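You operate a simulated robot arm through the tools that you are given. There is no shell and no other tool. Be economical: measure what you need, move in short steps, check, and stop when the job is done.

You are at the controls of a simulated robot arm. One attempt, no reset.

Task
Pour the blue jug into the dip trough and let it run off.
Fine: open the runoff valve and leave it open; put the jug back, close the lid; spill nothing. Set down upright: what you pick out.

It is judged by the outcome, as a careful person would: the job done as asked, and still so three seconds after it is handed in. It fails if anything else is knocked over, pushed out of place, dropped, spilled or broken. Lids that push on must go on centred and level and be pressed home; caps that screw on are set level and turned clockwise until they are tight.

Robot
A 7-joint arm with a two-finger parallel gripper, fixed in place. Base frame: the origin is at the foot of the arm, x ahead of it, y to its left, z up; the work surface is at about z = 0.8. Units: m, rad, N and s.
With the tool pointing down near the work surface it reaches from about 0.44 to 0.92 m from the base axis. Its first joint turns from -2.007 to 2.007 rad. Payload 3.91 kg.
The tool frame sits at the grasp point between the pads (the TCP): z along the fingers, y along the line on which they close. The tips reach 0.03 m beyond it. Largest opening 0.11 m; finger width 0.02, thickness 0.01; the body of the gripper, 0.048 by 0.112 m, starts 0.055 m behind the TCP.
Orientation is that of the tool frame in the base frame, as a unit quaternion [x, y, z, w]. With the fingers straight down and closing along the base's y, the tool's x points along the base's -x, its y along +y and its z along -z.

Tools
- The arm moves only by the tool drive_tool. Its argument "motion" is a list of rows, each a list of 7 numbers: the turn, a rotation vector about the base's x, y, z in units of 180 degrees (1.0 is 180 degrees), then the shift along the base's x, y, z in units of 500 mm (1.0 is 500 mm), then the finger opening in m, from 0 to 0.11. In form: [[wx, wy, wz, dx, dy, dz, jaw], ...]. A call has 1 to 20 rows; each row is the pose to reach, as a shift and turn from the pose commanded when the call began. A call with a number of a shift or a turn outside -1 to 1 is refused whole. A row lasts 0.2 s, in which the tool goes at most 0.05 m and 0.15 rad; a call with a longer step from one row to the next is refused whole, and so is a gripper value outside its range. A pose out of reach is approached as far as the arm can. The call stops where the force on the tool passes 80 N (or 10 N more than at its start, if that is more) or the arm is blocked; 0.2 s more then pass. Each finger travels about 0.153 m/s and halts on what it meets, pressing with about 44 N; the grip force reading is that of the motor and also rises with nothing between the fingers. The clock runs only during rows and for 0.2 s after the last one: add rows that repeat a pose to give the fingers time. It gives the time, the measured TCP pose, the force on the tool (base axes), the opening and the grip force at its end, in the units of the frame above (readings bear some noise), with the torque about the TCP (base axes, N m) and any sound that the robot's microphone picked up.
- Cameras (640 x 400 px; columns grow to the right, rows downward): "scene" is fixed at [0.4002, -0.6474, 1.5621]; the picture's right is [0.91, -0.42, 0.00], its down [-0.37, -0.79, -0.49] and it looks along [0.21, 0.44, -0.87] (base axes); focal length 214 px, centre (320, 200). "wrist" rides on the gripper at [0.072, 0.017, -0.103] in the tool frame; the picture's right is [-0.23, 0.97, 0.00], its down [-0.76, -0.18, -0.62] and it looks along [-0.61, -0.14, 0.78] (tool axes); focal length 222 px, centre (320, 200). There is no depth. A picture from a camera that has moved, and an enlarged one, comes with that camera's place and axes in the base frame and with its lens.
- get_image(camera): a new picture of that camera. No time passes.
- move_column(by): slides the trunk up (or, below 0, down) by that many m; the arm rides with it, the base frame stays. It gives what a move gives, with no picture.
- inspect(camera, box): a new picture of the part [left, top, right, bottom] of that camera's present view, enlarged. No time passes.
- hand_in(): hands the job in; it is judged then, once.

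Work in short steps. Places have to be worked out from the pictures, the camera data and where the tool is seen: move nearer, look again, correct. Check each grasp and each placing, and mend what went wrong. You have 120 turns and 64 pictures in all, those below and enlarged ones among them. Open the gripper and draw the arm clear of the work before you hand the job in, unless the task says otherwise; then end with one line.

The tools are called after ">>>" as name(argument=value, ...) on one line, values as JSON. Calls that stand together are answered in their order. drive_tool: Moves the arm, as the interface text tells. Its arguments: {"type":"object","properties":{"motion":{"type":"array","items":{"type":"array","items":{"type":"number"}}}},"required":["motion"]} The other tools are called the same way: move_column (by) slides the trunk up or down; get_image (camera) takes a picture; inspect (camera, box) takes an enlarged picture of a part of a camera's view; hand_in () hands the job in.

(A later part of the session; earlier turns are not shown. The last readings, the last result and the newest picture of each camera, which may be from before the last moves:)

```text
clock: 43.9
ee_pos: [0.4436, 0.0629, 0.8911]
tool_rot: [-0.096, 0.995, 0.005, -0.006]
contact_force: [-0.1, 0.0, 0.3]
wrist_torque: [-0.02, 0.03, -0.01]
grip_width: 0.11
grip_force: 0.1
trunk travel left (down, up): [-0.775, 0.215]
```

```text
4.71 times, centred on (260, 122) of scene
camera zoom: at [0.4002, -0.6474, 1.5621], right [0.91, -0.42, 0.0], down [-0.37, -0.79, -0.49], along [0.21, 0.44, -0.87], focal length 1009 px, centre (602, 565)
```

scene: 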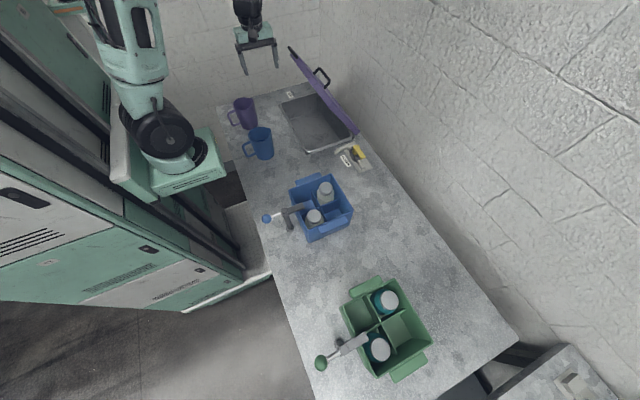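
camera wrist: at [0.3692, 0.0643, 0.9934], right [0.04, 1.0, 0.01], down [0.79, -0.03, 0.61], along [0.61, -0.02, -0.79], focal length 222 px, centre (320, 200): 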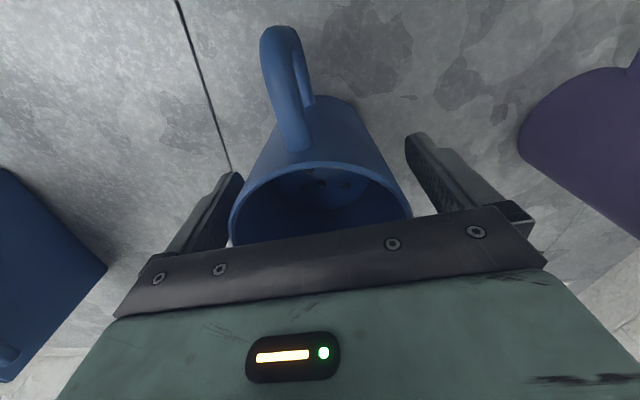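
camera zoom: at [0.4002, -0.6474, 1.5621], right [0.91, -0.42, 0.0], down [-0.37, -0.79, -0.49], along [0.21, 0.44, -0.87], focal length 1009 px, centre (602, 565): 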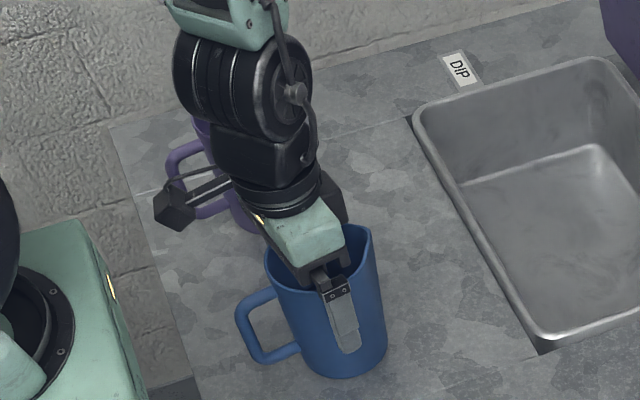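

The jug sits centred between the fingers. I'll close.

>>> drive_tool(motion=[[0, 0, 0, 0, 0, 0, 0.095], [0, 0, 0, 0, 0, 0, 0.085], [0, 0, 0, 0, 0, 0, 0.075], [0, 0, 0, 0, 0, 0, 0.06], [0, 0, 0, 0, 0, 0, 0.05], [0, 0, 0, 0, 0, 0, 0.05]])

```text
clock: 45.2
ee_pos: [0.4426, 0.0633, 0.8894]
tool_rot: [-0.095, 0.995, 0.005, -0.006]
contact_force: [0.2, -1.1, 0.1]
wrist_torque: [0.0, 0.02, -0.01]
grip_width: 0.0898
grip_force: 44.0
trunk travel left (down, up): [-0.775, 0.215]
```

Gripped at 0.090 m with 44 N. I'll lift gently and check.

>>> drive_tool(motion=[[0, 0, 0, 0, 0, 0.02, 0.05], [0, 0, 0, 0, 0, 0.06, 0.05], [0, 0, 0, 0, 0, 0.12, 0.05], [0, 0, 0, 0.02, 0, 0.18, 0.05], [0, 0, 0, 0.06, 0, 0.24, 0.05], [0, 0, 0, 0.1, 0, 0.28, 0.05], [0, 0, 0, 0.1, 0, 0.28, 0.05]])

>>> get_image(camera="wrist")

>>> inspect(camera="scene", box=[220, 60, 320, 165])

```text
clock: 46.9
ee_pos: [0.4971, 0.0612, 1.0305]
tool_rot: [-0.097, 0.995, 0.005, -0.006]
contact_force: [0.0, 0.4, -3.3]
wrist_torque: [0.03, 0.01, 0.01]
grip_width: 0.0894
grip_force: 44.2
trunk travel left (down, up): [-0.775, 0.215]
```

```text
27 pictures are left
camera wrist: at [0.4228, 0.062, 1.1331], right [0.04, 1.0, 0.01], down [0.79, -0.03, 0.61], along [0.61, -0.02, -0.79], focal length 222 px, centre (320, 200)
```

wrist: 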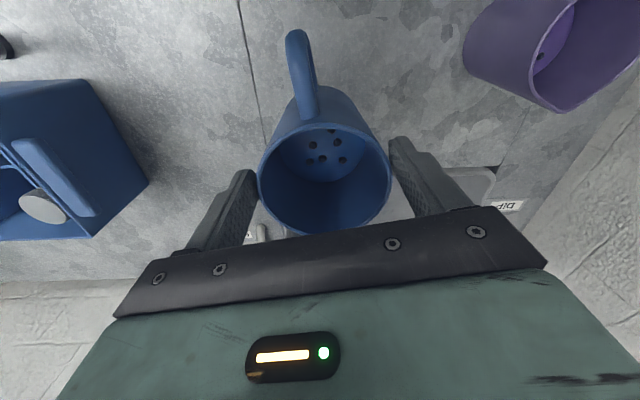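

```text
3.81 times, centred on (270, 112) of scene
camera zoom: at [0.4002, -0.6474, 1.5621], right [0.91, -0.42, 0.0], down [-0.37, -0.79, -0.49], along [0.21, 0.44, -0.87], focal length 817 px, centre (510, 533)
```

zoom: 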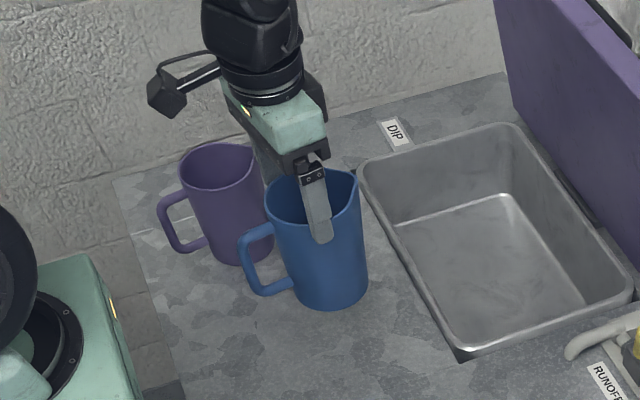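

The jug is held cleanly at about 0.33 kg. I'll yaw it +170° upright while raising and moving it toward the trough.

>>> drive_tool(motion=[[0, 0, 0.02, 0, 0, 0.03, 0.05], [0, 0, 0.055, 0.005, 0, 0.06, 0.05], [0, 0, 0.1, 0.015, 0.0, 0.09, 0.05], [0, 0, 0.147, 0.03, 0.005, 0.11, 0.05], [0, 0, 0.194, 0.045, 0.01, 0.13, 0.05], [0, 0, 0.241, 0.06, 0.02, 0.14, 0.05], [0, 0, 0.288, 0.075, 0.025, 0.14, 0.05], [0, 0, 0.335, 0.09, 0.03, 0.14, 0.05], [0, 0, 0.382, 0.1, 0.035, 0.14, 0.05], [0, 0, 0.429, 0.115, 0.04, 0.14, 0.05], [0, 0, 0.476, 0.13, 0.045, 0.14, 0.05], [0, 0, 0.523, 0.14, 0.05, 0.14, 0.05], [0, 0, 0.57, 0.15, 0.055, 0.14, 0.05], [0, 0, 0.617, 0.16, 0.06, 0.14, 0.05], [0, 0, 0.664, 0.17, 0.065, 0.14, 0.05], [0, 0, 0.711, 0.18, 0.07, 0.14, 0.05], [0, 0, 0.758, 0.19, 0.075, 0.14, 0.05], [0, 0, 0.805, 0.195, 0.08, 0.14, 0.05], [0, 0, 0.85, 0.2, 0.08, 0.14, 0.05], [0, 0, 0.885, 0.2, 0.08, 0.14, 0.05]])

```text
clock: 51.0
ee_pos: [0.5941, 0.102, 1.0989]
tool_rot: [0.996, -0.084, 0.005, 0.006]
contact_force: [0.8, -0.8, -3.1]
wrist_torque: [-0.01, -0.03, -0.02]
grip_width: 0.0895
grip_force: 44.2
trunk travel left (down, up): [-0.775, 0.215]
```

Finish the last 10° of yaw and bring the jug upright over the trough at about (0.735, 0.102, 1.0).

>>> drive_tool(motion=[[0, 0, 0.02, 0.03, 0, -0.02, 0.05], [0, 0, 0.04, 0.07, 0, -0.05, 0.05], [0, 0, 0.055, 0.12, 0, -0.08, 0.05], [0, 0, 0.055, 0.17, 0, -0.12, 0.05], [0, 0, 0.055, 0.22, 0, -0.15, 0.05], [0, 0, 0.055, 0.26, 0, -0.18, 0.05], [0, 0, 0.055, 0.278, 0, -0.2, 0.05], [0, 0, 0.055, 0.278, 0, -0.2, 0.05]])

>>> inspect(camera="scene", box=[240, 50, 380, 160])

```text
clock: 52.9
ee_pos: [0.7327, 0.1012, 0.9999]
tool_rot: [1.0, 0.001, 0.006, 0.005]
contact_force: [-0.4, 0.1, -3.0]
wrist_torque: [0.0, -0.01, -0.01]
grip_width: 0.0895
grip_force: 44.2
trunk travel left (down, up): [-0.775, 0.215]
```

```text
3.64 times, centred on (310, 105) of scene
camera zoom: at [0.4002, -0.6474, 1.5621], right [0.91, -0.42, 0.0], down [-0.37, -0.79, -0.49], along [0.21, 0.44, -0.87], focal length 780 px, centre (356, 546)
```

zoom: 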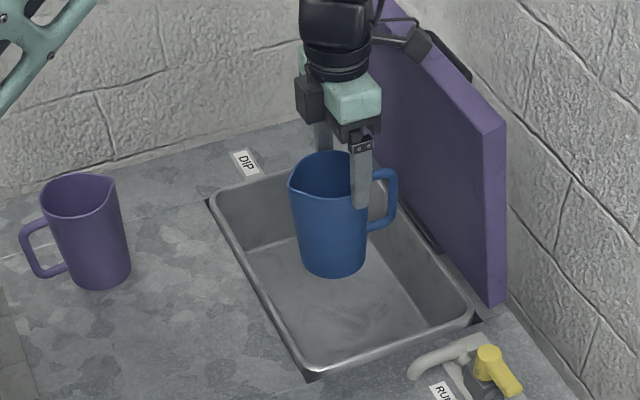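

The jug is well over the trough. I'll tilt to about 60° while lowering slightly.

>>> drive_tool(motion=[[0, -0.03, 0, 0, 0, -0.01, 0.05], [0, -0.07, 0, 0, 0, -0.03, 0.05], [0, -0.11, 0, 0, 0, -0.05, 0.05], [0, -0.15, 0, 0, 0, -0.07, 0.05], [0, -0.19, 0, 0, 0, -0.08, 0.05], [0, -0.23, 0, 0, 0, -0.09, 0.05], [0, -0.265, 0, 0, 0, -0.1, 0.05], [0, -0.3, 0, 0, 0, -0.1, 0.05], [0, -0.33, 0, 0, 0, -0.1, 0.05], [0, -0.33, 0, 0, 0, -0.1, 0.05]])

>>> inspect(camera="scene", box=[240, 50, 380, 160])

```text
clock: 55.0
ee_pos: [0.7326, 0.103, 0.9489]
tool_rot: [0.866, -0.001, 0.5, 0.005]
contact_force: [-3.1, 0.3, -5.0]
wrist_torque: [0.02, 0.39, 0.01]
grip_width: 0.0896
grip_force: 44.8
out of reach, approached as far as the arm can: row 5
trunk travel left (down, up): [-0.775, 0.215]
```

```text
3.64 times, centred on (310, 105) of scene
camera zoom: at [0.4002, -0.6474, 1.5621], right [0.91, -0.42, 0.0], down [-0.37, -0.79, -0.49], along [0.21, 0.44, -0.87], focal length 780 px, centre (356, 546)
```

zoom: 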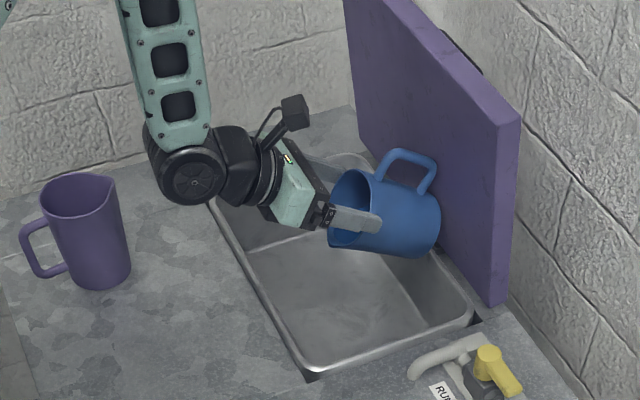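

Fx and torque are a bit off from pure weight, so the jug base may be touching the lid. I'll back off 10 mm and compare.

>>> drive_tool(motion=[[0, 0, 0, -0.01, 0, 0, 0.05], [0, 0, 0, -0.02, 0, 0, 0.05], [0, 0, 0, -0.02, 0, 0, 0.05]])

>>> inspect(camera="scene", box=[300, 80, 360, 130])

>>> get_image(camera="wrist")

```text
clock: 55.9
ee_pos: [0.7229, 0.1026, 0.949]
tool_rot: [0.866, -0.001, 0.5, 0.005]
contact_force: [0.7, 0.0, -2.7]
wrist_torque: [-0.02, 0.24, 0.04]
grip_width: 0.0894
grip_force: 43.5
trunk travel left (down, up): [-0.775, 0.215]
```

```text
8.00 times, centred on (330, 105) of scene
camera zoom: at [0.4002, -0.6474, 1.5621], right [0.91, -0.42, 0.0], down [-0.37, -0.79, -0.49], along [0.21, 0.44, -0.87], focal length 1716 px, centre (240, 960)
```

zoom: 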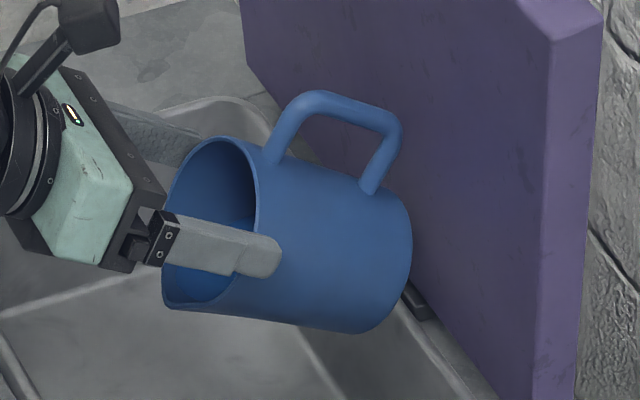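

```text
22 pictures are left
camera wrist: at [0.6689, 0.0865, 1.0631], right [-0.12, -0.97, -0.19], down [-0.92, 0.18, -0.35], along [0.37, 0.13, -0.92], focal length 222 px, centre (320, 200)
```

wrist: 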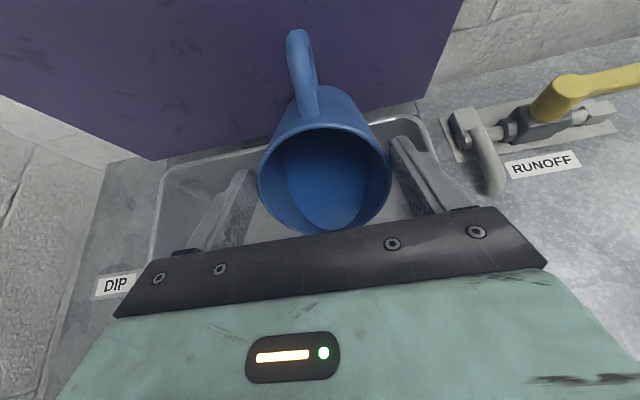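

The touch is cleared, and liquid shows near the spout at 60°. I'll lower 25 mm and pour slowly, about 5°/s, to 78°.

>>> drive_tool(motion=[[0, 0, 0, 0, 0, -0.02, 0.05], [0, 0, 0, 0, 0, -0.04, 0.05], [0, 0, 0, 0.003, 0, -0.05, 0.05], [0, -0.006, 0, 0.004, 0, -0.05, 0.05], [0, -0.012, 0, 0.004, 0, -0.05, 0.05], [0, -0.018, 0, 0.004, 0, -0.05, 0.05], [0, -0.024, 0, 0.004, 0, -0.05, 0.05], [0, -0.03, 0, 0.004, 0, -0.05, 0.05], [0, -0.036, 0, 0.004, 0, -0.05, 0.05], [0, -0.042, 0, 0.004, 0, -0.05, 0.05], [0, -0.048, 0, 0.004, 0, -0.05, 0.05], [0, -0.054, 0, 0.004, 0, -0.05, 0.05], [0, -0.06, 0, 0.004, 0, -0.05, 0.05], [0, -0.066, 0, 0.004, 0, -0.05, 0.05], [0, -0.072, 0, 0.004, 0, -0.05, 0.05], [0, -0.078, 0, 0.004, 0, -0.05, 0.05], [0, -0.084, 0, 0.004, 0, -0.05, 0.05], [0, -0.09, 0, 0.004, 0, -0.05, 0.05], [0, -0.096, 0, 0.004, 0, -0.05, 0.05], [0, -0.1, 0, 0.004, 0, -0.05, 0.05]])

>>> inspect(camera="scene", box=[270, 70, 370, 160])

>>> inspect(camera="wrist", box=[180, 60, 460, 250])

```text
clock: 60.0
ee_pos: [0.724, 0.1032, 0.9239]
tool_rot: [0.777, -0.001, 0.629, 0.004]
contact_force: [-0.4, 0.5, -0.9]
wrist_torque: [0.01, 0.16, -0.01]
grip_width: 0.0893
grip_force: 43.9
trunk travel left (down, up): [-0.775, 0.215]
```

```text
4.44 times, centred on (320, 115) of scene
camera zoom: at [0.4002, -0.6474, 1.5621], right [0.91, -0.42, 0.0], down [-0.37, -0.79, -0.49], along [0.21, 0.44, -0.87], focal length 953 px, centre (320, 578)
```

zoom: 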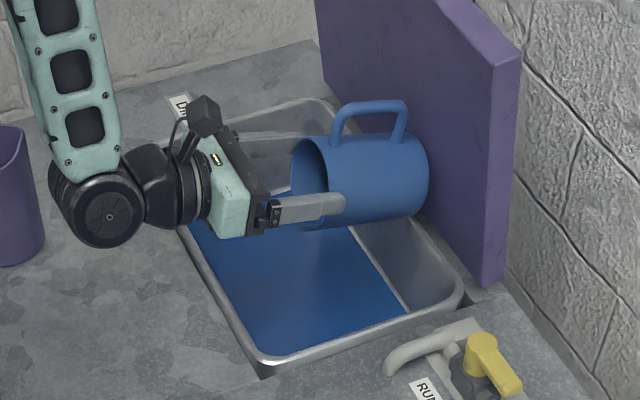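

```text
2.11 times, centred on (320, 155) of wrist
camera zoom: at [0.6377, 0.086, 1.0157], right [-0.06, -0.97, -0.22], down [-0.77, 0.18, -0.62], along [0.64, 0.13, -0.76], focal length 468 px, centre (320, 295)
```

zoom: 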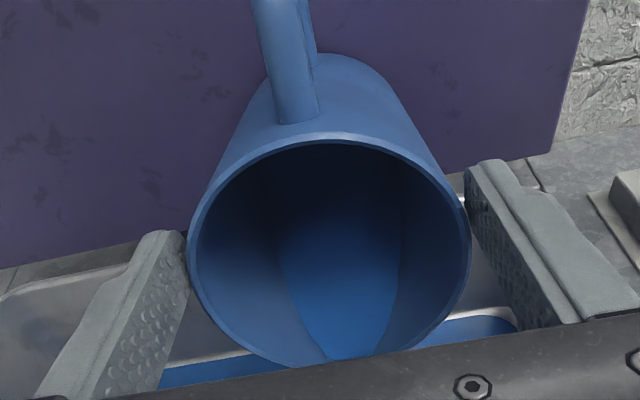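

It is pouring cleanly into the trough. I'll continue to about 115°, rising a little, and hold to drain.

>>> drive_tool(motion=[[0, -0.012, 0, 0, 0, 0.006, 0.05], [0, -0.024, 0, 0, 0, 0.012, 0.05], [0, -0.036, 0, 0, 0, 0.02, 0.05], [0, -0.048, 0, 0, 0, 0.03, 0.05], [0, -0.06, 0, 0, 0, 0.04, 0.05], [0, -0.072, 0, 0, 0, 0.05, 0.05], [0, -0.084, 0, 0, 0, 0.06, 0.05], [0, -0.096, 0, 0, 0, 0.07, 0.05], [0, -0.108, 0, 0, 0, 0.08, 0.05], [0, -0.12, 0, 0, 0, 0.09, 0.05], [0, -0.135, 0, 0, 0, 0.1, 0.05], [0, -0.15, 0, 0, 0, 0.11, 0.05], [0, -0.165, 0, 0, 0, 0.11, 0.05], [0, -0.18, 0, 0, 0, 0.11, 0.05], [0, -0.195, 0, 0, 0, 0.11, 0.05], [0, -0.206, 0, 0, 0, 0.11, 0.05], [0, -0.206, 0, 0, 0, 0.11, 0.05], [0, -0.206, 0, 0, 0, 0.11, 0.05], [0, -0.206, 0, 0, 0, 0.11, 0.05], [0, -0.206, 0, 0, 0, 0.11, 0.05]])

>>> inspect(camera="scene", box=[250, 70, 370, 160])

>>> inspect(camera="wrist", box=[180, 60, 460, 250])

```text
clock: 64.2
ee_pos: [0.7256, 0.1021, 0.9778]
tool_rot: [0.537, -0.004, 0.844, 0.004]
contact_force: [-0.3, 0.1, -1.6]
wrist_torque: [-0.03, 0.12, 0.02]
grip_width: 0.0896
grip_force: 43.9
trunk travel left (down, up): [-0.775, 0.215]
```

```text
4.44 times, centred on (310, 115) of scene
camera zoom: at [0.4002, -0.6474, 1.5621], right [0.91, -0.42, 0.0], down [-0.37, -0.79, -0.49], along [0.21, 0.44, -0.87], focal length 953 px, centre (364, 578)
```

zoom: 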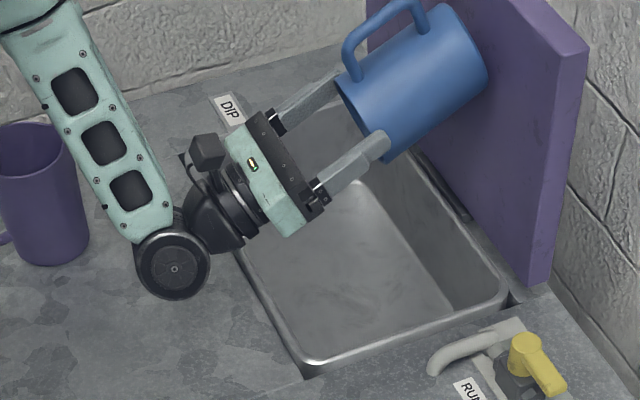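

```text
2.11 times, centred on (320, 155) of wrist
camera zoom: at [0.5997, 0.0861, 1.0003], right [0.09, -0.97, -0.21], down [-0.24, 0.18, -0.95], along [0.97, 0.13, -0.22], focal length 468 px, centre (320, 295)
```

zoom: 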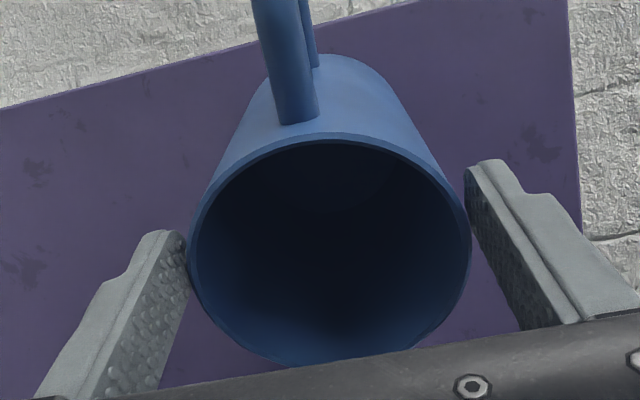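

The jug is empty and the trough has run off. I'll tilt the jug back upright, easing away from the lid and rising.

>>> drive_tool(motion=[[0, 0.03, 0, -0.01, 0, 0, 0.05], [0, 0.075, 0, -0.02, 0, 0.005, 0.05], [0, 0.12, 0, -0.03, 0, 0.01, 0.05], [0, 0.165, 0, -0.035, 0, 0.02, 0.05], [0, 0.21, 0, -0.04, 0, 0.03, 0.05], [0, 0.255, 0, -0.045, 0, 0.045, 0.05], [0, 0.3, 0, -0.05, 0, 0.06, 0.05], [0, 0.345, 0, -0.055, 0, 0.08, 0.05], [0, 0.39, 0, -0.06, 0, 0.1, 0.05], [0, 0.435, 0, -0.07, 0, 0.12, 0.05], [0, 0.48, 0, -0.09, 0, 0.14, 0.05], [0, 0.525, 0, -0.11, 0, 0.16, 0.05], [0, 0.57, 0, -0.13, 0, 0.18, 0.05], [0, 0.61, 0, -0.15, 0, 0.2, 0.05], [0, 0.6395, 0, -0.18, 0, 0.22, 0.05], [0, 0.6395, 0, -0.2, 0, 0.24, 0.05]])

```text
clock: 67.7
ee_pos: [0.6252, 0.1039, 1.0991]
tool_rot: [1.0, 0.002, -0.001, 0.005]
contact_force: [-0.4, 0.8, -1.3]
wrist_torque: [0.01, 0.0, -0.01]
grip_width: 0.0893
grip_force: 44.1
trunk travel left (down, up): [-0.775, 0.215]
```

Upright again. I'll yaw back −169° while moving over the original spot, staying high.

>>> drive_tool(motion=[[0, 0, -0.047, -0.018, -0.004, 0, 0.05], [0, 0, -0.094, -0.036, -0.008, 0, 0.05], [0, 0, -0.141, -0.054, -0.012, 0, 0.05], [0, 0, -0.188, -0.072, -0.016, 0, 0.05], [0, 0, -0.235, -0.09, -0.02, 0, 0.05], [0, 0, -0.282, -0.108, -0.024, 0, 0.05], [0, 0, -0.329, -0.126, -0.028, 0, 0.05], [0, 0, -0.376, -0.144, -0.032, 0, 0.05], [0, 0, -0.423, -0.162, -0.036, 0, 0.05], [0, 0, -0.47, -0.18, -0.04, 0, 0.05], [0, 0, -0.517, -0.198, -0.044, 0, 0.05], [0, 0, -0.564, -0.216, -0.048, 0, 0.05], [0, 0, -0.611, -0.234, -0.052, 0, 0.05], [0, 0, -0.658, -0.252, -0.056, 0, 0.05], [0, 0, -0.705, -0.27, -0.06, 0, 0.05], [0, 0, -0.752, -0.288, -0.064, 0, 0.05], [0, 0, -0.799, -0.306, -0.068, 0, 0.05], [0, 0, -0.846, -0.324, -0.072, 0, 0.05], [0, 0, -0.893, -0.342, -0.076, 0, 0.05], [0, 0, -0.94, -0.365, -0.081, 0, 0.05]])

```text
clock: 70.3
ee_pos: [0.541, 0.0361, 1.1121]
tool_rot: [-0.555, 0.831, 0.036, 0.021]
contact_force: [-0.7, -0.2, -1.8]
wrist_torque: [-0.03, 0.0, 0.01]
grip_width: 0.0896
grip_force: 44.5
trunk travel left (down, up): [-0.775, 0.215]
stopped in row 13: the arm was blocked; the commanded pose is now the measured one
```

The motion stopped as blocked partway through the yaw, with no contact force at the tool. I'll look before going on.

>>> get_image(camera="scene")

>>> get_image(camera="wrist")

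```text
17 pictures are left
```

scene: 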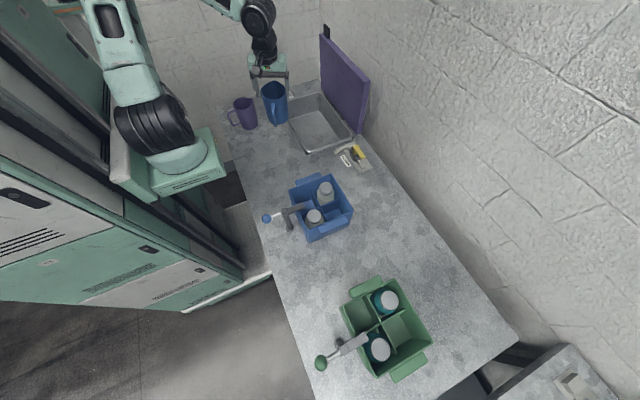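

```text
16 pictures are left
camera wrist: at [0.4982, -0.0333, 1.2094], right [-0.81, 0.58, 0.05], down [0.46, 0.58, 0.67], along [0.36, 0.57, -0.74], focal length 222 px, centre (320, 200)
```

wrist: 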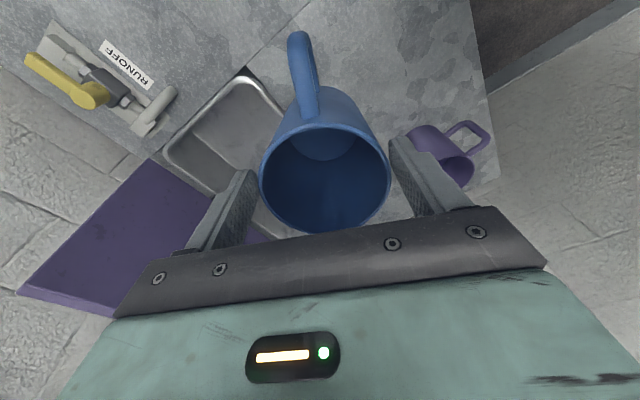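

This looks like an arm joint limit in this configuration. The jug itself is free and only about 5° off level. I'll raise, level the tool, and go back toward the position where this yaw worked before.

>>> drive_tool(motion=[[-0.009, 0, 0, 0, 0.03, 0.03, 0.05], [-0.018, -0.001, 0, 0.0, 0.07, 0.06, 0.05], [-0.0265, -0.0016, 0, 0.0, 0.11, 0.09, 0.05], [-0.0265, -0.0016, 0, 0.0, 0.14, 0.12, 0.05], [-0.0265, -0.0016, 0, 0.0, 0.14, 0.12, 0.05]])

```text
clock: 71.2
ee_pos: [0.5697, 0.0473, 1.1771]
tool_rot: [-0.489, 0.871, 0.038, 0.019]
contact_force: [-0.5, 0.3, -0.6]
wrist_torque: [-0.03, 0.0, -0.01]
grip_width: 0.0893
grip_force: 44.5
trunk travel left (down, up): [-0.775, 0.215]
stopped in row 4: the arm was blocked; the commanded pose is now the measured one
```

Still limited. I'll undo some of the yaw to free the arm, moving back toward (0.62, 0.11, 1.16) and levelling.

>>> drive_tool(motion=[[0, 0, 0.04, 0.01, 0.01, 0, 0.05], [0, 0, 0.085, 0.03, 0.03, 0, 0.05], [0, 0, 0.13, 0.05, 0.05, 0, 0.05], [0, 0, 0.175, 0.07, 0.08, 0, 0.05], [0, 0, 0.22, 0.08, 0.11, 0, 0.05], [0, 0, 0.265, 0.08, 0.13, 0, 0.05], [0, 0, 0.265, 0.08, 0.13, 0, 0.05]])

```text
clock: 72.8
ee_pos: [0.6059, 0.1145, 1.1744]
tool_rot: [0.804, -0.594, -0.038, -0.002]
contact_force: [0.4, -0.2, -1.3]
wrist_torque: [0.0, 0.01, -0.01]
grip_width: 0.0891
grip_force: 44.0
trunk travel left (down, up): [-0.775, 0.215]
```

Free again. I'll level the tool and join the path that worked earlier, at about (0.51, 0.115, 1.17), without yawing.

>>> drive_tool(motion=[[-0.005, -0.006, 0, -0.03, 0.0, 0, 0.05], [-0.01, -0.012, 0, -0.07, 0, 0, 0.05], [-0.0154, -0.0187, 0, -0.11, 0, 0, 0.05], [-0.0154, -0.0187, 0, -0.15, 0, 0, 0.05], [-0.0154, -0.0187, 0, -0.19, 0, 0, 0.05], [-0.0154, -0.0187, 0, -0.19, 0, 0, 0.05]])

```text
clock: 73.8
ee_pos: [0.5791, 0.0541, 1.1778]
tool_rot: [0.747, -0.665, -0.002, -0.005]
contact_force: [0.5, -0.2, -0.7]
wrist_torque: [-0.08, 0.01, 0.0]
grip_width: 0.0893
grip_force: 44.5
trunk travel left (down, up): [-0.775, 0.215]
stopped in row 4: the arm was blocked; the commanded pose is now the measured one
```

The elbow has swung out toward the left wall, and that is what blocks. I'll move the jug toward −y to pull the elbow off the wall and then yaw there.

>>> drive_tool(motion=[[0, 0, 0, 0.0, -0.04, 0, 0.05], [0, 0, 0, 0.0, -0.1, 0, 0.05], [0, 0, 0, 0.0, -0.16, 0, 0.05], [0, 0, 0, 0.0, -0.22, 0, 0.05], [0, 0, 0, 0.0, -0.28, 0, 0.05], [0, 0, 0, 0.0, -0.28, 0, 0.05]])

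>>> inspect(camera="scene", box=[40, 0, 400, 225])

```text
clock: 75.2
ee_pos: [0.5767, -0.0836, 1.1745]
tool_rot: [0.749, -0.662, 0.001, -0.001]
contact_force: [-0.4, 0.1, -1.9]
wrist_torque: [-0.02, -0.02, 0.0]
grip_width: 0.0893
grip_force: 43.8
trunk travel left (down, up): [-0.775, 0.215]
```

```text
1.78 times, centred on (220, 112) of scene
camera zoom: at [0.4002, -0.6474, 1.5621], right [0.91, -0.42, 0.0], down [-0.37, -0.79, -0.49], along [0.21, 0.44, -0.87], focal length 381 px, centre (498, 356)
```

zoom: 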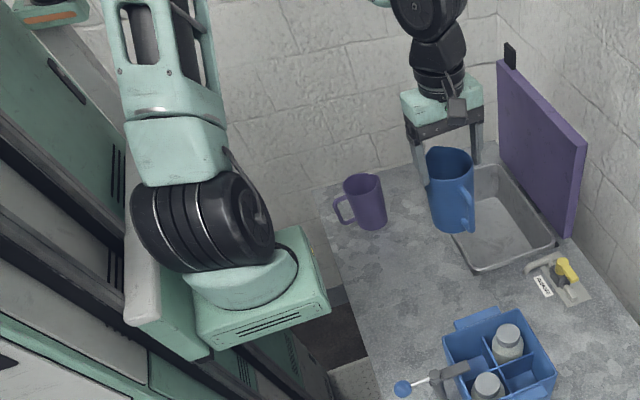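

Moved freely. Now I'll yaw the remaining −86° here.

>>> drive_tool(motion=[[0, 0, -0.0435, 0, 0, 0, 0.05], [0, 0, -0.087, 0, 0, 0, 0.05], [0, 0, -0.1305, 0, 0, 0, 0.05], [0, 0, -0.174, 0, 0, 0, 0.05], [0, 0, -0.2175, 0, 0, 0, 0.05], [0, 0, -0.261, 0, 0, 0, 0.05], [0, 0, -0.3045, 0, 0, 0, 0.05], [0, 0, -0.348, 0, 0, 0, 0.05], [0, 0, -0.3915, 0, 0, 0, 0.05], [0, 0, -0.435, 0, 0, 0, 0.05], [0, 0, -0.478, 0, 0, 0, 0.05], [0, 0, -0.478, 0, 0, 0, 0.05]])

```text
clock: 77.8
ee_pos: [0.5782, -0.0835, 1.1766]
tool_rot: [-0.095, 0.996, -0.002, 0.001]
contact_force: [-0.4, 0.5, -0.6]
wrist_torque: [0.02, 0.01, -0.02]
grip_width: 0.0896
grip_force: 44.2
trunk travel left (down, up): [-0.775, 0.215]
```

The yaw is restored. I'll move above the jug's original spot.

>>> drive_tool(motion=[[0, 0, 0, -0.03, 0.03, 0, 0.05], [0, 0, 0, -0.07, 0.075, 0, 0.05], [0, 0, 0, -0.11, 0.12, 0, 0.05], [0, 0, 0, -0.15, 0.165, -0.01, 0.05], [0, 0, 0, -0.19, 0.21, -0.04, 0.05], [0, 0, 0, -0.23, 0.25, -0.09, 0.05], [0, 0, 0, -0.26, 0.28, -0.15, 0.05], [0, 0, 0, -0.271, 0.294, -0.22, 0.05], [0, 0, 0, -0.271, 0.294, -0.24, 0.05], [0, 0, 0, -0.271, 0.294, -0.24, 0.05]])

```text
clock: 79.4
ee_pos: [0.4754, 0.0128, 1.105]
tool_rot: [-0.008, 1.0, 0.007, -0.001]
contact_force: [0.4, 0.0, -0.7]
wrist_torque: [0.02, 0.02, -0.04]
grip_width: 0.0893
grip_force: 44.0
trunk travel left (down, up): [-0.775, 0.215]
stopped in row 8: the arm was blocked; the commanded pose is now the measured one
```

Blocked again nearer the base. I need to see the arm's posture.

>>> get_image(camera="scene")

```text
14 pictures are left
```

scene: 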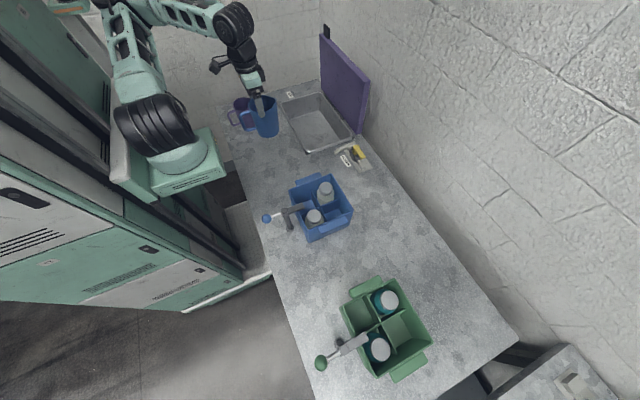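

The forearm is folded tight at this height. I'll move out to x≈0.53, restore the yaw, descend there, and then come inward low, the reverse of how the jug was lifted out.

>>> drive_tool(motion=[[0, 0, 0, 0.06, 0.0, 0, 0.05], [0, 0, 0.02, 0.11, 0.02, 0, 0.05], [0, 0, 0.04, 0.11, 0.06, 0, 0.05], [0, 0, 0.05, 0.11, 0.1, 0, 0.05], [0, 0, 0.05, 0.11, 0.1, 0, 0.05]])

```text
clock: 80.6
ee_pos: [0.5318, 0.0565, 1.103]
tool_rot: [-0.081, 0.997, 0.001, -0.003]
contact_force: [0.3, 0.6, -0.7]
wrist_torque: [0.02, 0.01, -0.02]
grip_width: 0.0894
grip_force: 43.9
trunk travel left (down, up): [-0.775, 0.215]
```

That went cleanly. Descending to z≈0.96 at this x, clear of the table and of the purple jug.

>>> drive_tool(motion=[[0, 0, 0.004, 0, 0.004, -0.06, 0.05], [0, 0, 0.008, 0, 0.008, -0.13, 0.05], [0, 0, 0.008, 0, 0.012, -0.2, 0.05], [0, 0, 0.008, 0, 0.013, -0.28, 0.05], [0, 0, 0.008, 0, 0.013, -0.28, 0.05]])

```text
clock: 81.8
ee_pos: [0.5286, 0.0687, 0.9681]
tool_rot: [-0.1, 0.995, 0.006, -0.002]
contact_force: [0.1, 0.9, -0.6]
wrist_torque: [0.0, 0.0, 0.01]
grip_width: 0.0894
grip_force: 43.8
trunk travel left (down, up): [-0.775, 0.215]
```

Now inward toward x≈0.443 while lowering to z≈0.92.

>>> drive_tool(motion=[[0, 0, 0, -0.03, -0.003, -0.02, 0.05], [0, 0, 0, -0.065, -0.006, -0.04, 0.05], [0, 0, 0, -0.1, -0.009, -0.06, 0.05], [0, 0, 0, -0.135, -0.01, -0.08, 0.05], [0, 0, 0, -0.172, -0.01, -0.09, 0.05], [0, 0, 0, -0.172, -0.01, -0.09, 0.05]])

```text
clock: 83.1
ee_pos: [0.4526, 0.063, 0.9242]
tool_rot: [-0.094, 0.996, 0.006, 0.008]
contact_force: [-0.2, 6.0, 59.2]
wrist_torque: [-0.26, 0.28, 0.02]
grip_width: 0.0817
grip_force: 44.4
trunk travel left (down, up): [-0.775, 0.215]
stopped in row 6: the force on the tool passed its limit at 88 N (the readings are from after the stop); the commanded pose is now the measured one
```

An unexpected upward force appeared, and the grip width narrowed to 0.082, so the jug has met something. I'll look at once.

>>> inspect(camera="scene", box=[210, 80, 310, 165])

>>> get_image(camera="wrist")

```text
4.71 times, centred on (260, 122) of scene
camera zoom: at [0.4002, -0.6474, 1.5621], right [0.91, -0.42, 0.0], down [-0.37, -0.79, -0.49], along [0.21, 0.44, -0.87], focal length 1009 px, centre (602, 565)
```

zoom: 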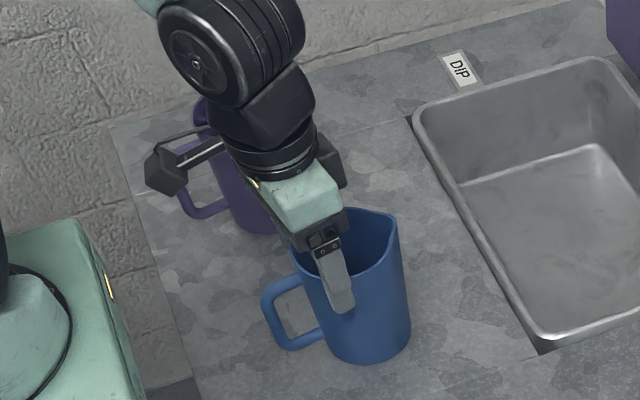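

```text
12 pictures are left
camera wrist: at [0.3751, 0.064, 1.0263], right [0.04, 1.0, 0.01], down [0.77, -0.04, 0.63], along [0.63, -0.02, -0.77], focal length 222 px, centre (320, 200)
```

wrist: 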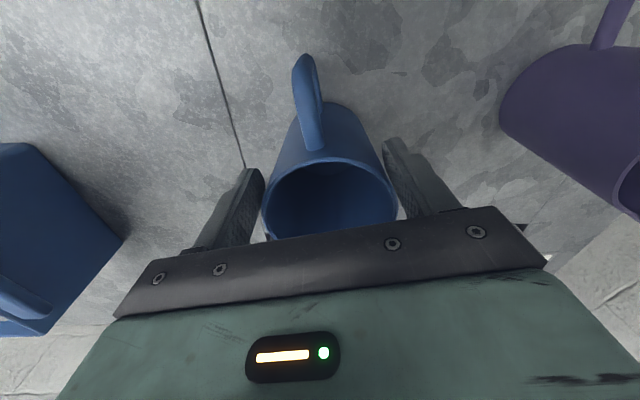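

Comparing views, the jug slid about 3 cm down in the fingers when it was first lifted. Its base therefore reached the table sooner than I assumed. It now stands on the table near x≈0.476 and looks upright. I'll release gently and check.

>>> drive_tool(motion=[[0, 0, 0, 0, 0, 0, 0.09], [0, 0, 0, 0, 0, 0, 0.1], [0, 0, 0, 0, 0, 0, 0.11], [0, 0, 0, 0, 0, 0, 0.11]])

>>> get_image(camera="wrist")

>>> inspect(camera="scene", box=[210, 80, 310, 165])

```text
clock: 84.1
ee_pos: [0.4523, 0.0618, 0.9226]
tool_rot: [-0.094, 0.996, 0.004, 0.005]
contact_force: [-0.5, -0.1, 0.5]
wrist_torque: [0.01, -0.01, 0.02]
grip_width: 0.11
grip_force: 0.0
trunk travel left (down, up): [-0.775, 0.215]
```

```text
11 pictures are left
camera wrist: at [0.3751, 0.0635, 1.0245], right [0.04, 1.0, 0.01], down [0.78, -0.04, 0.63], along [0.63, -0.02, -0.78], focal length 222 px, centre (320, 200)
```

wrist: 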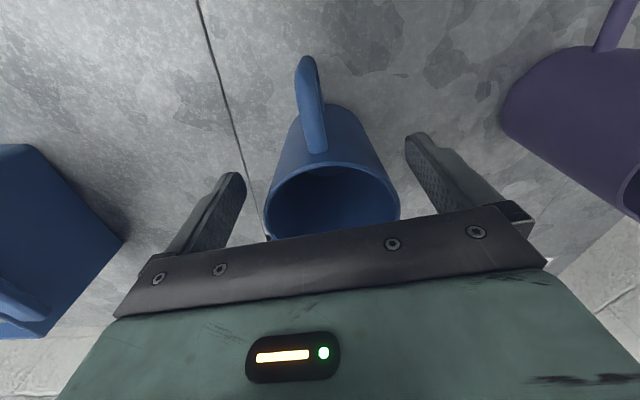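

```text
4.71 times, centred on (260, 122) of scene
camera zoom: at [0.4002, -0.6474, 1.5621], right [0.91, -0.42, 0.0], down [-0.37, -0.79, -0.49], along [0.21, 0.44, -0.87], focal length 1009 px, centre (602, 565)
```

zoom: 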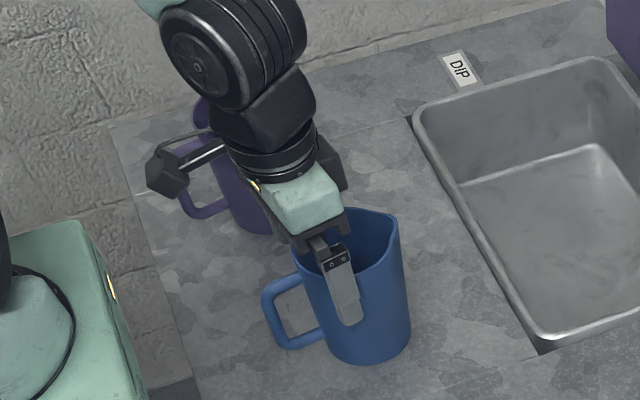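

The jug stands upright, about (+29, +6) mm from its original spot. I'll re-centre the fingers on it, go lower and regrip.

>>> drive_tool(motion=[[0, 0, 0, 0.02, 0.007, 0, 0.11], [0, 0, 0, 0.039, 0.014, 0, 0.11], [0, 0, 0, 0.039, 0.014, -0.035, 0.11], [0, 0, 0, 0.039, 0.014, -0.07, 0.11], [0, 0, 0, 0.039, 0.014, -0.07, 0.11], [0, 0, 0, 0.039, 0.014, -0.07, 0.095], [0, 0, 0, 0.039, 0.014, -0.07, 0.085], [0, 0, 0, 0.039, 0.014, -0.07, 0.07], [0, 0, 0, 0.039, 0.014, -0.07, 0.06], [0, 0, 0, 0.039, 0.014, -0.07, 0.06]])

```text
clock: 86.3
ee_pos: [0.469, 0.0696, 0.8872]
tool_rot: [-0.095, 0.995, 0.005, 0.006]
contact_force: [0.0, 0.3, -0.1]
wrist_torque: [0.06, 0.02, 0.0]
grip_width: 0.0896
grip_force: 43.8
trunk travel left (down, up): [-0.775, 0.215]
```

Gripped again. I'll slide the jug along the table back to its original place.

>>> drive_tool(motion=[[0, 0, 0, -0.014, -0.003, 0, 0.06], [0, 0, 0, -0.028, -0.006, 0, 0.06], [0, 0, 0, -0.042, -0.009, 0, 0.06], [0, 0, 0, -0.056, -0.013, 0, 0.06], [0, 0, 0, -0.056, -0.013, 0, 0.06]])

>>> inspect(camera="scene", box=[210, 80, 310, 165])

```text
clock: 87.5
ee_pos: [0.4434, 0.0622, 0.8881]
tool_rot: [-0.094, 0.996, 0.003, 0.006]
contact_force: [0.6, -0.2, 0.7]
wrist_torque: [0.01, 0.01, 0.01]
grip_width: 0.0895
grip_force: 43.7
trunk travel left (down, up): [-0.775, 0.215]
```

```text
4.71 times, centred on (260, 122) of scene
camera zoom: at [0.4002, -0.6474, 1.5621], right [0.91, -0.42, 0.0], down [-0.37, -0.79, -0.49], along [0.21, 0.44, -0.87], focal length 1009 px, centre (602, 565)
```

zoom: 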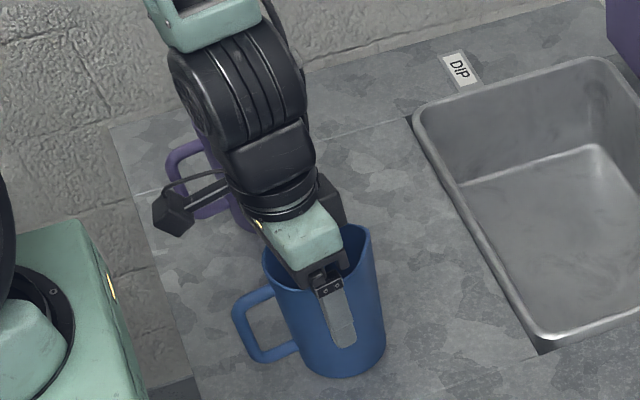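

The jug is back within a couple of mm of its original spot. I'll release and rise straight up.

>>> drive_tool(motion=[[0, 0, 0, 0, 0, 0, 0.095], [0, 0, 0, 0, 0, 0, 0.105], [0, 0, 0, 0, 0, 0, 0.11], [0, 0, 0, 0, 0, 0.04, 0.11], [0, 0, 0, 0, 0, 0.1, 0.11], [0, 0, 0, 0, 0, 0.17, 0.11], [0, 0, 0, 0.02, 0, 0.24, 0.11], [0, 0, 0, 0.08, 0, 0.3, 0.11], [0, 0, 0, 0.15, 0, 0.36, 0.11]])

>>> get_image(camera="scene")

```text
clock: 89.5
ee_pos: [0.5161, 0.0659, 1.0695]
tool_rot: [-0.095, 0.995, 0.005, 0.005]
contact_force: [0.4, 0.1, 0.2]
wrist_torque: [-0.02, -0.01, 0.0]
grip_width: 0.11
grip_force: 0.1
trunk travel left (down, up): [-0.775, 0.215]
```

```text
8 pictures are left
```

scene: 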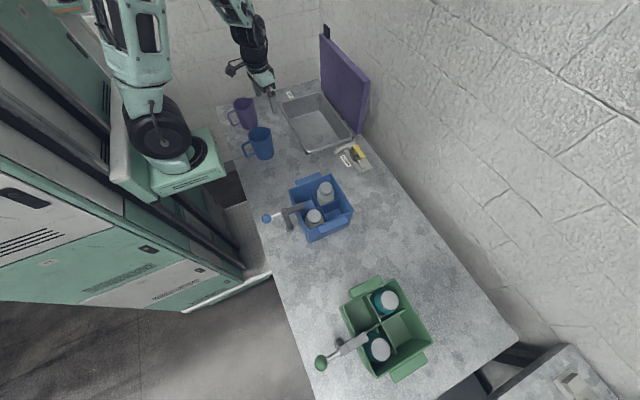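

The jug is clear and upright at its place. To close the lid, I'll put closed fingers behind its free edge at y≈0.05, away from the handle. First up and over at z≈1.17.

>>> drive_tool(motion=[[0, 0, -0.02, 0.03, 0, 0.06, 0.08], [0, 0, -0.04, 0.06, 0, 0.13, 0.04], [0, 0, -0.06, 0.12, -0.01, 0.2, 0], [0, 0, -0.06, 0.2, -0.02, 0.2, 0], [0, 0, -0.06, 0.28, -0.032, 0.2, 0], [0, 0, -0.06, 0.36, -0.032, 0.2, 0], [0, 0, -0.06, 0.44, -0.032, 0.2, 0], [0, 0, -0.06, 0.52, -0.032, 0.2, 0], [0, 0, -0.06, 0.6, -0.032, 0.2, 0], [0, 0, -0.06, 0.68, -0.032, 0.2, 0], [0, 0, -0.06, 0.74, -0.032, 0.2, 0], [0, 0, -0.06, 0.778, -0.032, 0.2, 0], [0, 0, -0.06, 0.778, -0.032, 0.2, 0]])

>>> inspect(camera="scene", box=[280, 20, 400, 140])

```text
clock: 92.3
ee_pos: [0.905, 0.0493, 1.1681]
tool_rot: [-0.001, 1.0, 0.003, 0.006]
contact_force: [0.0, 0.4, 0.2]
wrist_torque: [-0.01, -0.02, -0.01]
grip_width: 0.0
grip_force: 37.6
trunk travel left (down, up): [-0.775, 0.215]
```

```text
3.33 times, centred on (340, 80) of scene
camera zoom: at [0.4002, -0.6474, 1.5621], right [0.91, -0.42, 0.0], down [-0.37, -0.79, -0.49], along [0.21, 0.44, -0.87], focal length 715 px, centre (253, 600)
```

zoom: 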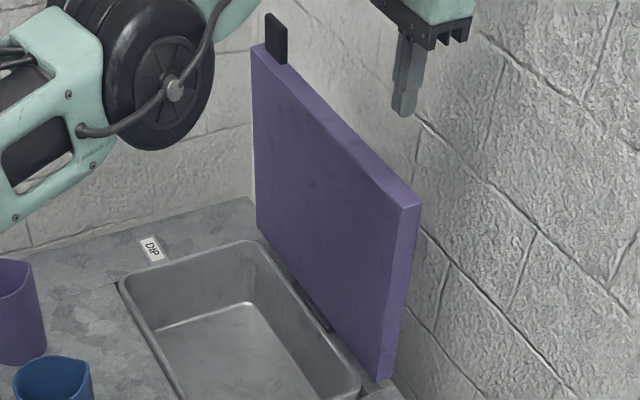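

I place the lid's free edge at z≈1.10, x 0.848–0.871, so the fingers are 2 cm clear behind it. I'll lower behind it and pull it forward to about 60°.

>>> drive_tool(motion=[[0, 0, 0, 0, 0, -0.07, 0], [0, 0, 0, 0, 0, -0.14, 0], [0, 0, 0, 0, 0, -0.19, 0], [0, 0, 0, -0.02, 0, -0.19, 0], [0, 0, 0, -0.05, 0, -0.19, 0], [0, 0, 0, -0.085, 0, -0.192, 0], [0, 0, 0, -0.12, 0, -0.196, 0], [0, 0, 0, -0.158, 0, -0.202, 0], [0, 0, 0, -0.195, 0, -0.212, 0], [0, 0, 0, -0.232, 0, -0.226, 0]])

>>> inspect(camera="scene", box=[260, 40, 400, 160])

```text
clock: 94.5
ee_pos: [0.9122, 0.0772, 1.0677]
tool_rot: [0.0, 1.0, 0.004, 0.005]
contact_force: [0.4, -0.3, 0.5]
wrist_torque: [0.0, 0.01, 0.03]
grip_width: 0.0
grip_force: 38.2
out of reach, approached as far as the arm can: row 1, 2, 3, 4, 5, 6, 7, 8, 9, 10
trunk travel left (down, up): [-0.775, 0.215]
```

```text
3.33 times, centred on (330, 100) of scene
camera zoom: at [0.4002, -0.6474, 1.5621], right [0.91, -0.42, 0.0], down [-0.37, -0.79, -0.49], along [0.21, 0.44, -0.87], focal length 715 px, centre (287, 533)
```

zoom: 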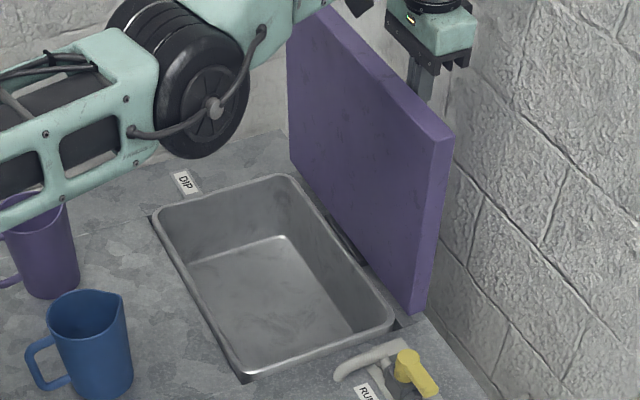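

The arm is at a reach limit here and couldn't follow. I'll walk the command back up and out from behind the lid, then approach it differently.

>>> drive_tool(motion=[[0, 0, 0, 0.08, 0, 0.04, 0], [0, 0, 0, 0.16, 0.02, 0.08, 0], [0, 0, 0, 0.23, 0.04, 0.12, 0], [0, 0, 0, 0.23, 0.04, 0.18, 0], [0, 0, 0, 0.23, 0.04, 0.24, 0], [0, 0, 0, 0.2, 0.02, 0.27, 0], [0, 0, 0, 0.12, 0, 0.27, 0], [0, 0, 0, 0.04, 0, 0.27, 0], [0, 0, 0, -0.04, 0, 0.27, 0], [0, 0, 0, -0.12, 0, 0.27, 0], [0, 0, 0, -0.12, 0, 0.27, 0]])

```text
clock: 96.9
ee_pos: [0.8558, 0.0817, 1.2058]
tool_rot: [0.0, 1.0, 0.004, 0.006]
contact_force: [-0.2, 0.0, 0.1]
wrist_torque: [0.0, 0.02, 0.0]
grip_width: 0.0
grip_force: 38.0
out of reach, approached as far as the arm can: row 1, 2, 3, 4, 5, 6, 7, 8, 9
trunk travel left (down, up): [-0.775, 0.215]
```

Check where it settles with a short hold.

>>> drive_tool(motion=[[0, 0, 0, 0, 0, 0.01, 0], [0, 0, 0, 0, 0, 0.02, 0], [0, 0, 0, -0.02, 0, 0.02, 0], [0, 0, 0, -0.04, 0, 0.02, 0]])

```text
clock: 97.9
ee_pos: [0.8383, 0.0801, 1.2161]
tool_rot: [-0.001, 1.0, 0.004, 0.007]
contact_force: [0.9, -0.2, -0.9]
wrist_torque: [0.01, 0.01, -0.03]
grip_width: 0.0
grip_force: 38.4
trunk travel left (down, up): [-0.775, 0.215]
```

Tracking is normal here. I'll approach with the tool pitched about 35°, pointing forward and down, so the wrist stays closer in. First retreat slightly and pitch.

>>> drive_tool(motion=[[0, 0, 0, -0.05, -0.01, 0.02, 0], [0, -0.039, 0, -0.1, -0.02, 0.04, 0], [0, -0.078, 0, -0.14, -0.04, 0.06, 0], [0, -0.117, 0, -0.17, -0.06, 0.07, 0], [0, -0.156, 0, -0.17, -0.06, 0.07, 0], [0, -0.1944, 0, -0.17, -0.06, 0.07, 0], [0, -0.1944, 0, -0.17, -0.06, 0.07, 0]])

```text
clock: 99.5
ee_pos: [0.7535, 0.049, 1.2522]
tool_rot: [-0.002, 0.952, 0.003, 0.307]
contact_force: [0.9, -0.1, 0.3]
wrist_torque: [0.0, -0.01, 0.01]
grip_width: 0.0
grip_force: 37.7
trunk travel left (down, up): [-0.775, 0.215]
```

Now forward over the lid edge and down, so the tips hook about 4 cm behind it.

>>> drive_tool(motion=[[0, 0, 0, 0.07, 0, -0.03, 0], [0, 0, 0, 0.15, 0, -0.06, 0], [0, 0, 0, 0.22, 0, -0.09, 0], [0, 0, 0, 0.297, 0, -0.12, 0], [0, 0, 0, 0.297, 0, -0.19, 0], [0, 0, 0, 0.297, 0, -0.25, 0], [0, 0, 0, 0.297, 0, -0.312, 0], [0, 0, 0, 0.297, 0, -0.312, 0]])

>>> inspect(camera="scene", box=[270, 20, 390, 140])

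```text
clock: 101.3
ee_pos: [0.9024, 0.0521, 1.0963]
tool_rot: [-0.002, 0.952, 0.004, 0.307]
contact_force: [2.4, -0.7, 2.8]
wrist_torque: [-0.01, -0.01, -0.01]
grip_width: 0.0001
grip_force: 37.8
trunk travel left (down, up): [-0.775, 0.215]
```

```text
3.33 times, centred on (330, 80) of scene
camera zoom: at [0.4002, -0.6474, 1.5621], right [0.91, -0.42, 0.0], down [-0.37, -0.79, -0.49], along [0.21, 0.44, -0.87], focal length 715 px, centre (287, 600)
```

zoom: 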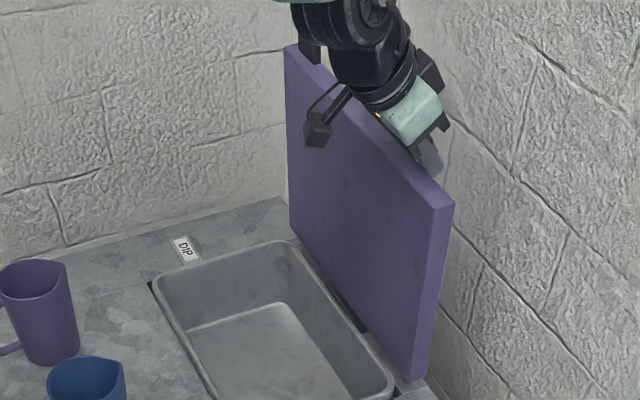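

Hooked, with light contact. I'll pull forward along the arc.

>>> drive_tool(motion=[[0, 0, 0, -0.03, 0, 0, 0], [0, 0, 0, -0.07, 0, -0.002, 0], [0, 0, 0, -0.11, 0, -0.006, 0], [0, 0, 0, -0.15, 0, -0.014, 0], [0, 0, 0, -0.19, 0, -0.026, 0], [0, 0, 0, -0.23, 0, -0.042, 0], [0, 0, 0, -0.27, 0, -0.062, 0]])

>>> inspect(camera="scene", box=[260, 30, 380, 150])

```text
clock: 102.9
ee_pos: [0.7644, 0.0483, 1.0636]
tool_rot: [-0.002, 0.952, 0.004, 0.306]
contact_force: [-0.3, 0.3, 0.2]
wrist_torque: [-0.03, -0.01, 0.01]
grip_width: 0.0
grip_force: 37.9
trunk travel left (down, up): [-0.775, 0.215]
```

```text
3.33 times, centred on (320, 90) of scene
camera zoom: at [0.4002, -0.6474, 1.5621], right [0.91, -0.42, 0.0], down [-0.37, -0.79, -0.49], along [0.21, 0.44, -0.87], focal length 715 px, centre (320, 567)
```

zoom: 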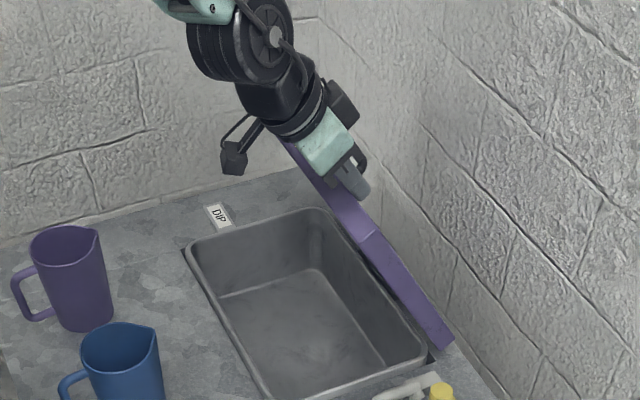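

The lid is at about 57° with the fingers now on its upper face. I'll keep pressing it down along the arc, turning the tool back to vertical so the camera stays clear of the jug.

>>> drive_tool(motion=[[0, 0.03, 0, -0.03, 0, -0.013, 0], [0, 0.061, 0, -0.061, 0, -0.027, 0], [0, 0.095, 0, -0.088, 0, -0.049, 0], [0, 0.128, 0, -0.115, 0, -0.071, 0], [0, 0.161, 0, -0.138, 0, -0.099, 0], [0, 0.1944, 0, -0.161, 0, -0.127, 0], [0, 0.1944, 0, -0.184, 0, -0.16, 0], [0, 0.1944, 0, -0.207, 0, -0.193, 0]])

>>> inspect(camera="scene", box=[230, 50, 370, 170])

```text
clock: 104.7
ee_pos: [0.6621, 0.0499, 0.9672]
tool_rot: [-0.001, 1.0, 0.005, 0.005]
contact_force: [-0.1, 0.6, 0.1]
wrist_torque: [-0.02, -0.03, 0.01]
grip_width: 0.0
grip_force: 37.8
trunk travel left (down, up): [-0.775, 0.215]
```

```text
3.33 times, centred on (300, 110) of scene
camera zoom: at [0.4002, -0.6474, 1.5621], right [0.91, -0.42, 0.0], down [-0.37, -0.79, -0.49], along [0.21, 0.44, -0.87], focal length 715 px, centre (387, 500)
```

zoom: 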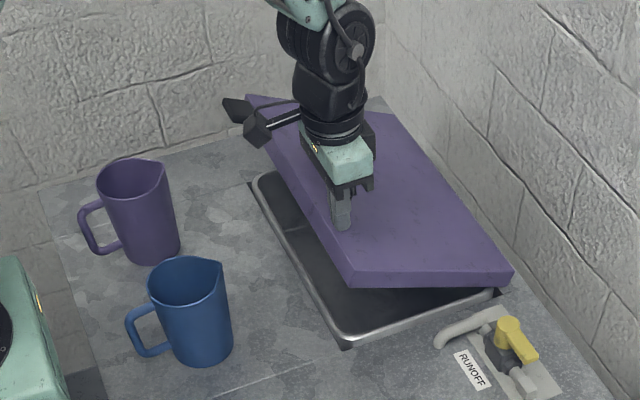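

Nearly there, with the lid at about 20°. I'll press straight down until it seats, in small final steps.

>>> drive_tool(motion=[[0, 0, 0, -0.008, 0, -0.03, 0], [0, 0, 0, -0.014, 0, -0.06, 0], [0, 0, 0, -0.018, 0, -0.09, 0], [0, 0, 0, -0.02, 0, -0.12, 0], [0, 0, 0, -0.02, 0, -0.14, 0], [0, 0, 0, -0.02, 0, -0.155, 0], [0, 0, 0, -0.02, 0, -0.165, 0], [0, 0, 0, -0.02, 0, -0.173, 0], [0, 0, 0, -0.02, 0, -0.18, 0], [0, 0, 0, -0.02, 0, -0.187, 0], [0, 0, 0, -0.02, 0, -0.193, 0]])

```text
clock: 107.1
ee_pos: [0.652, 0.0496, 0.8719]
tool_rot: [-0.002, 1.0, 0.004, 0.006]
contact_force: [-2.1, -0.5, 2.0]
wrist_torque: [0.01, 0.03, -0.05]
grip_width: 0.0
grip_force: 37.6
trunk travel left (down, up): [-0.775, 0.215]
```

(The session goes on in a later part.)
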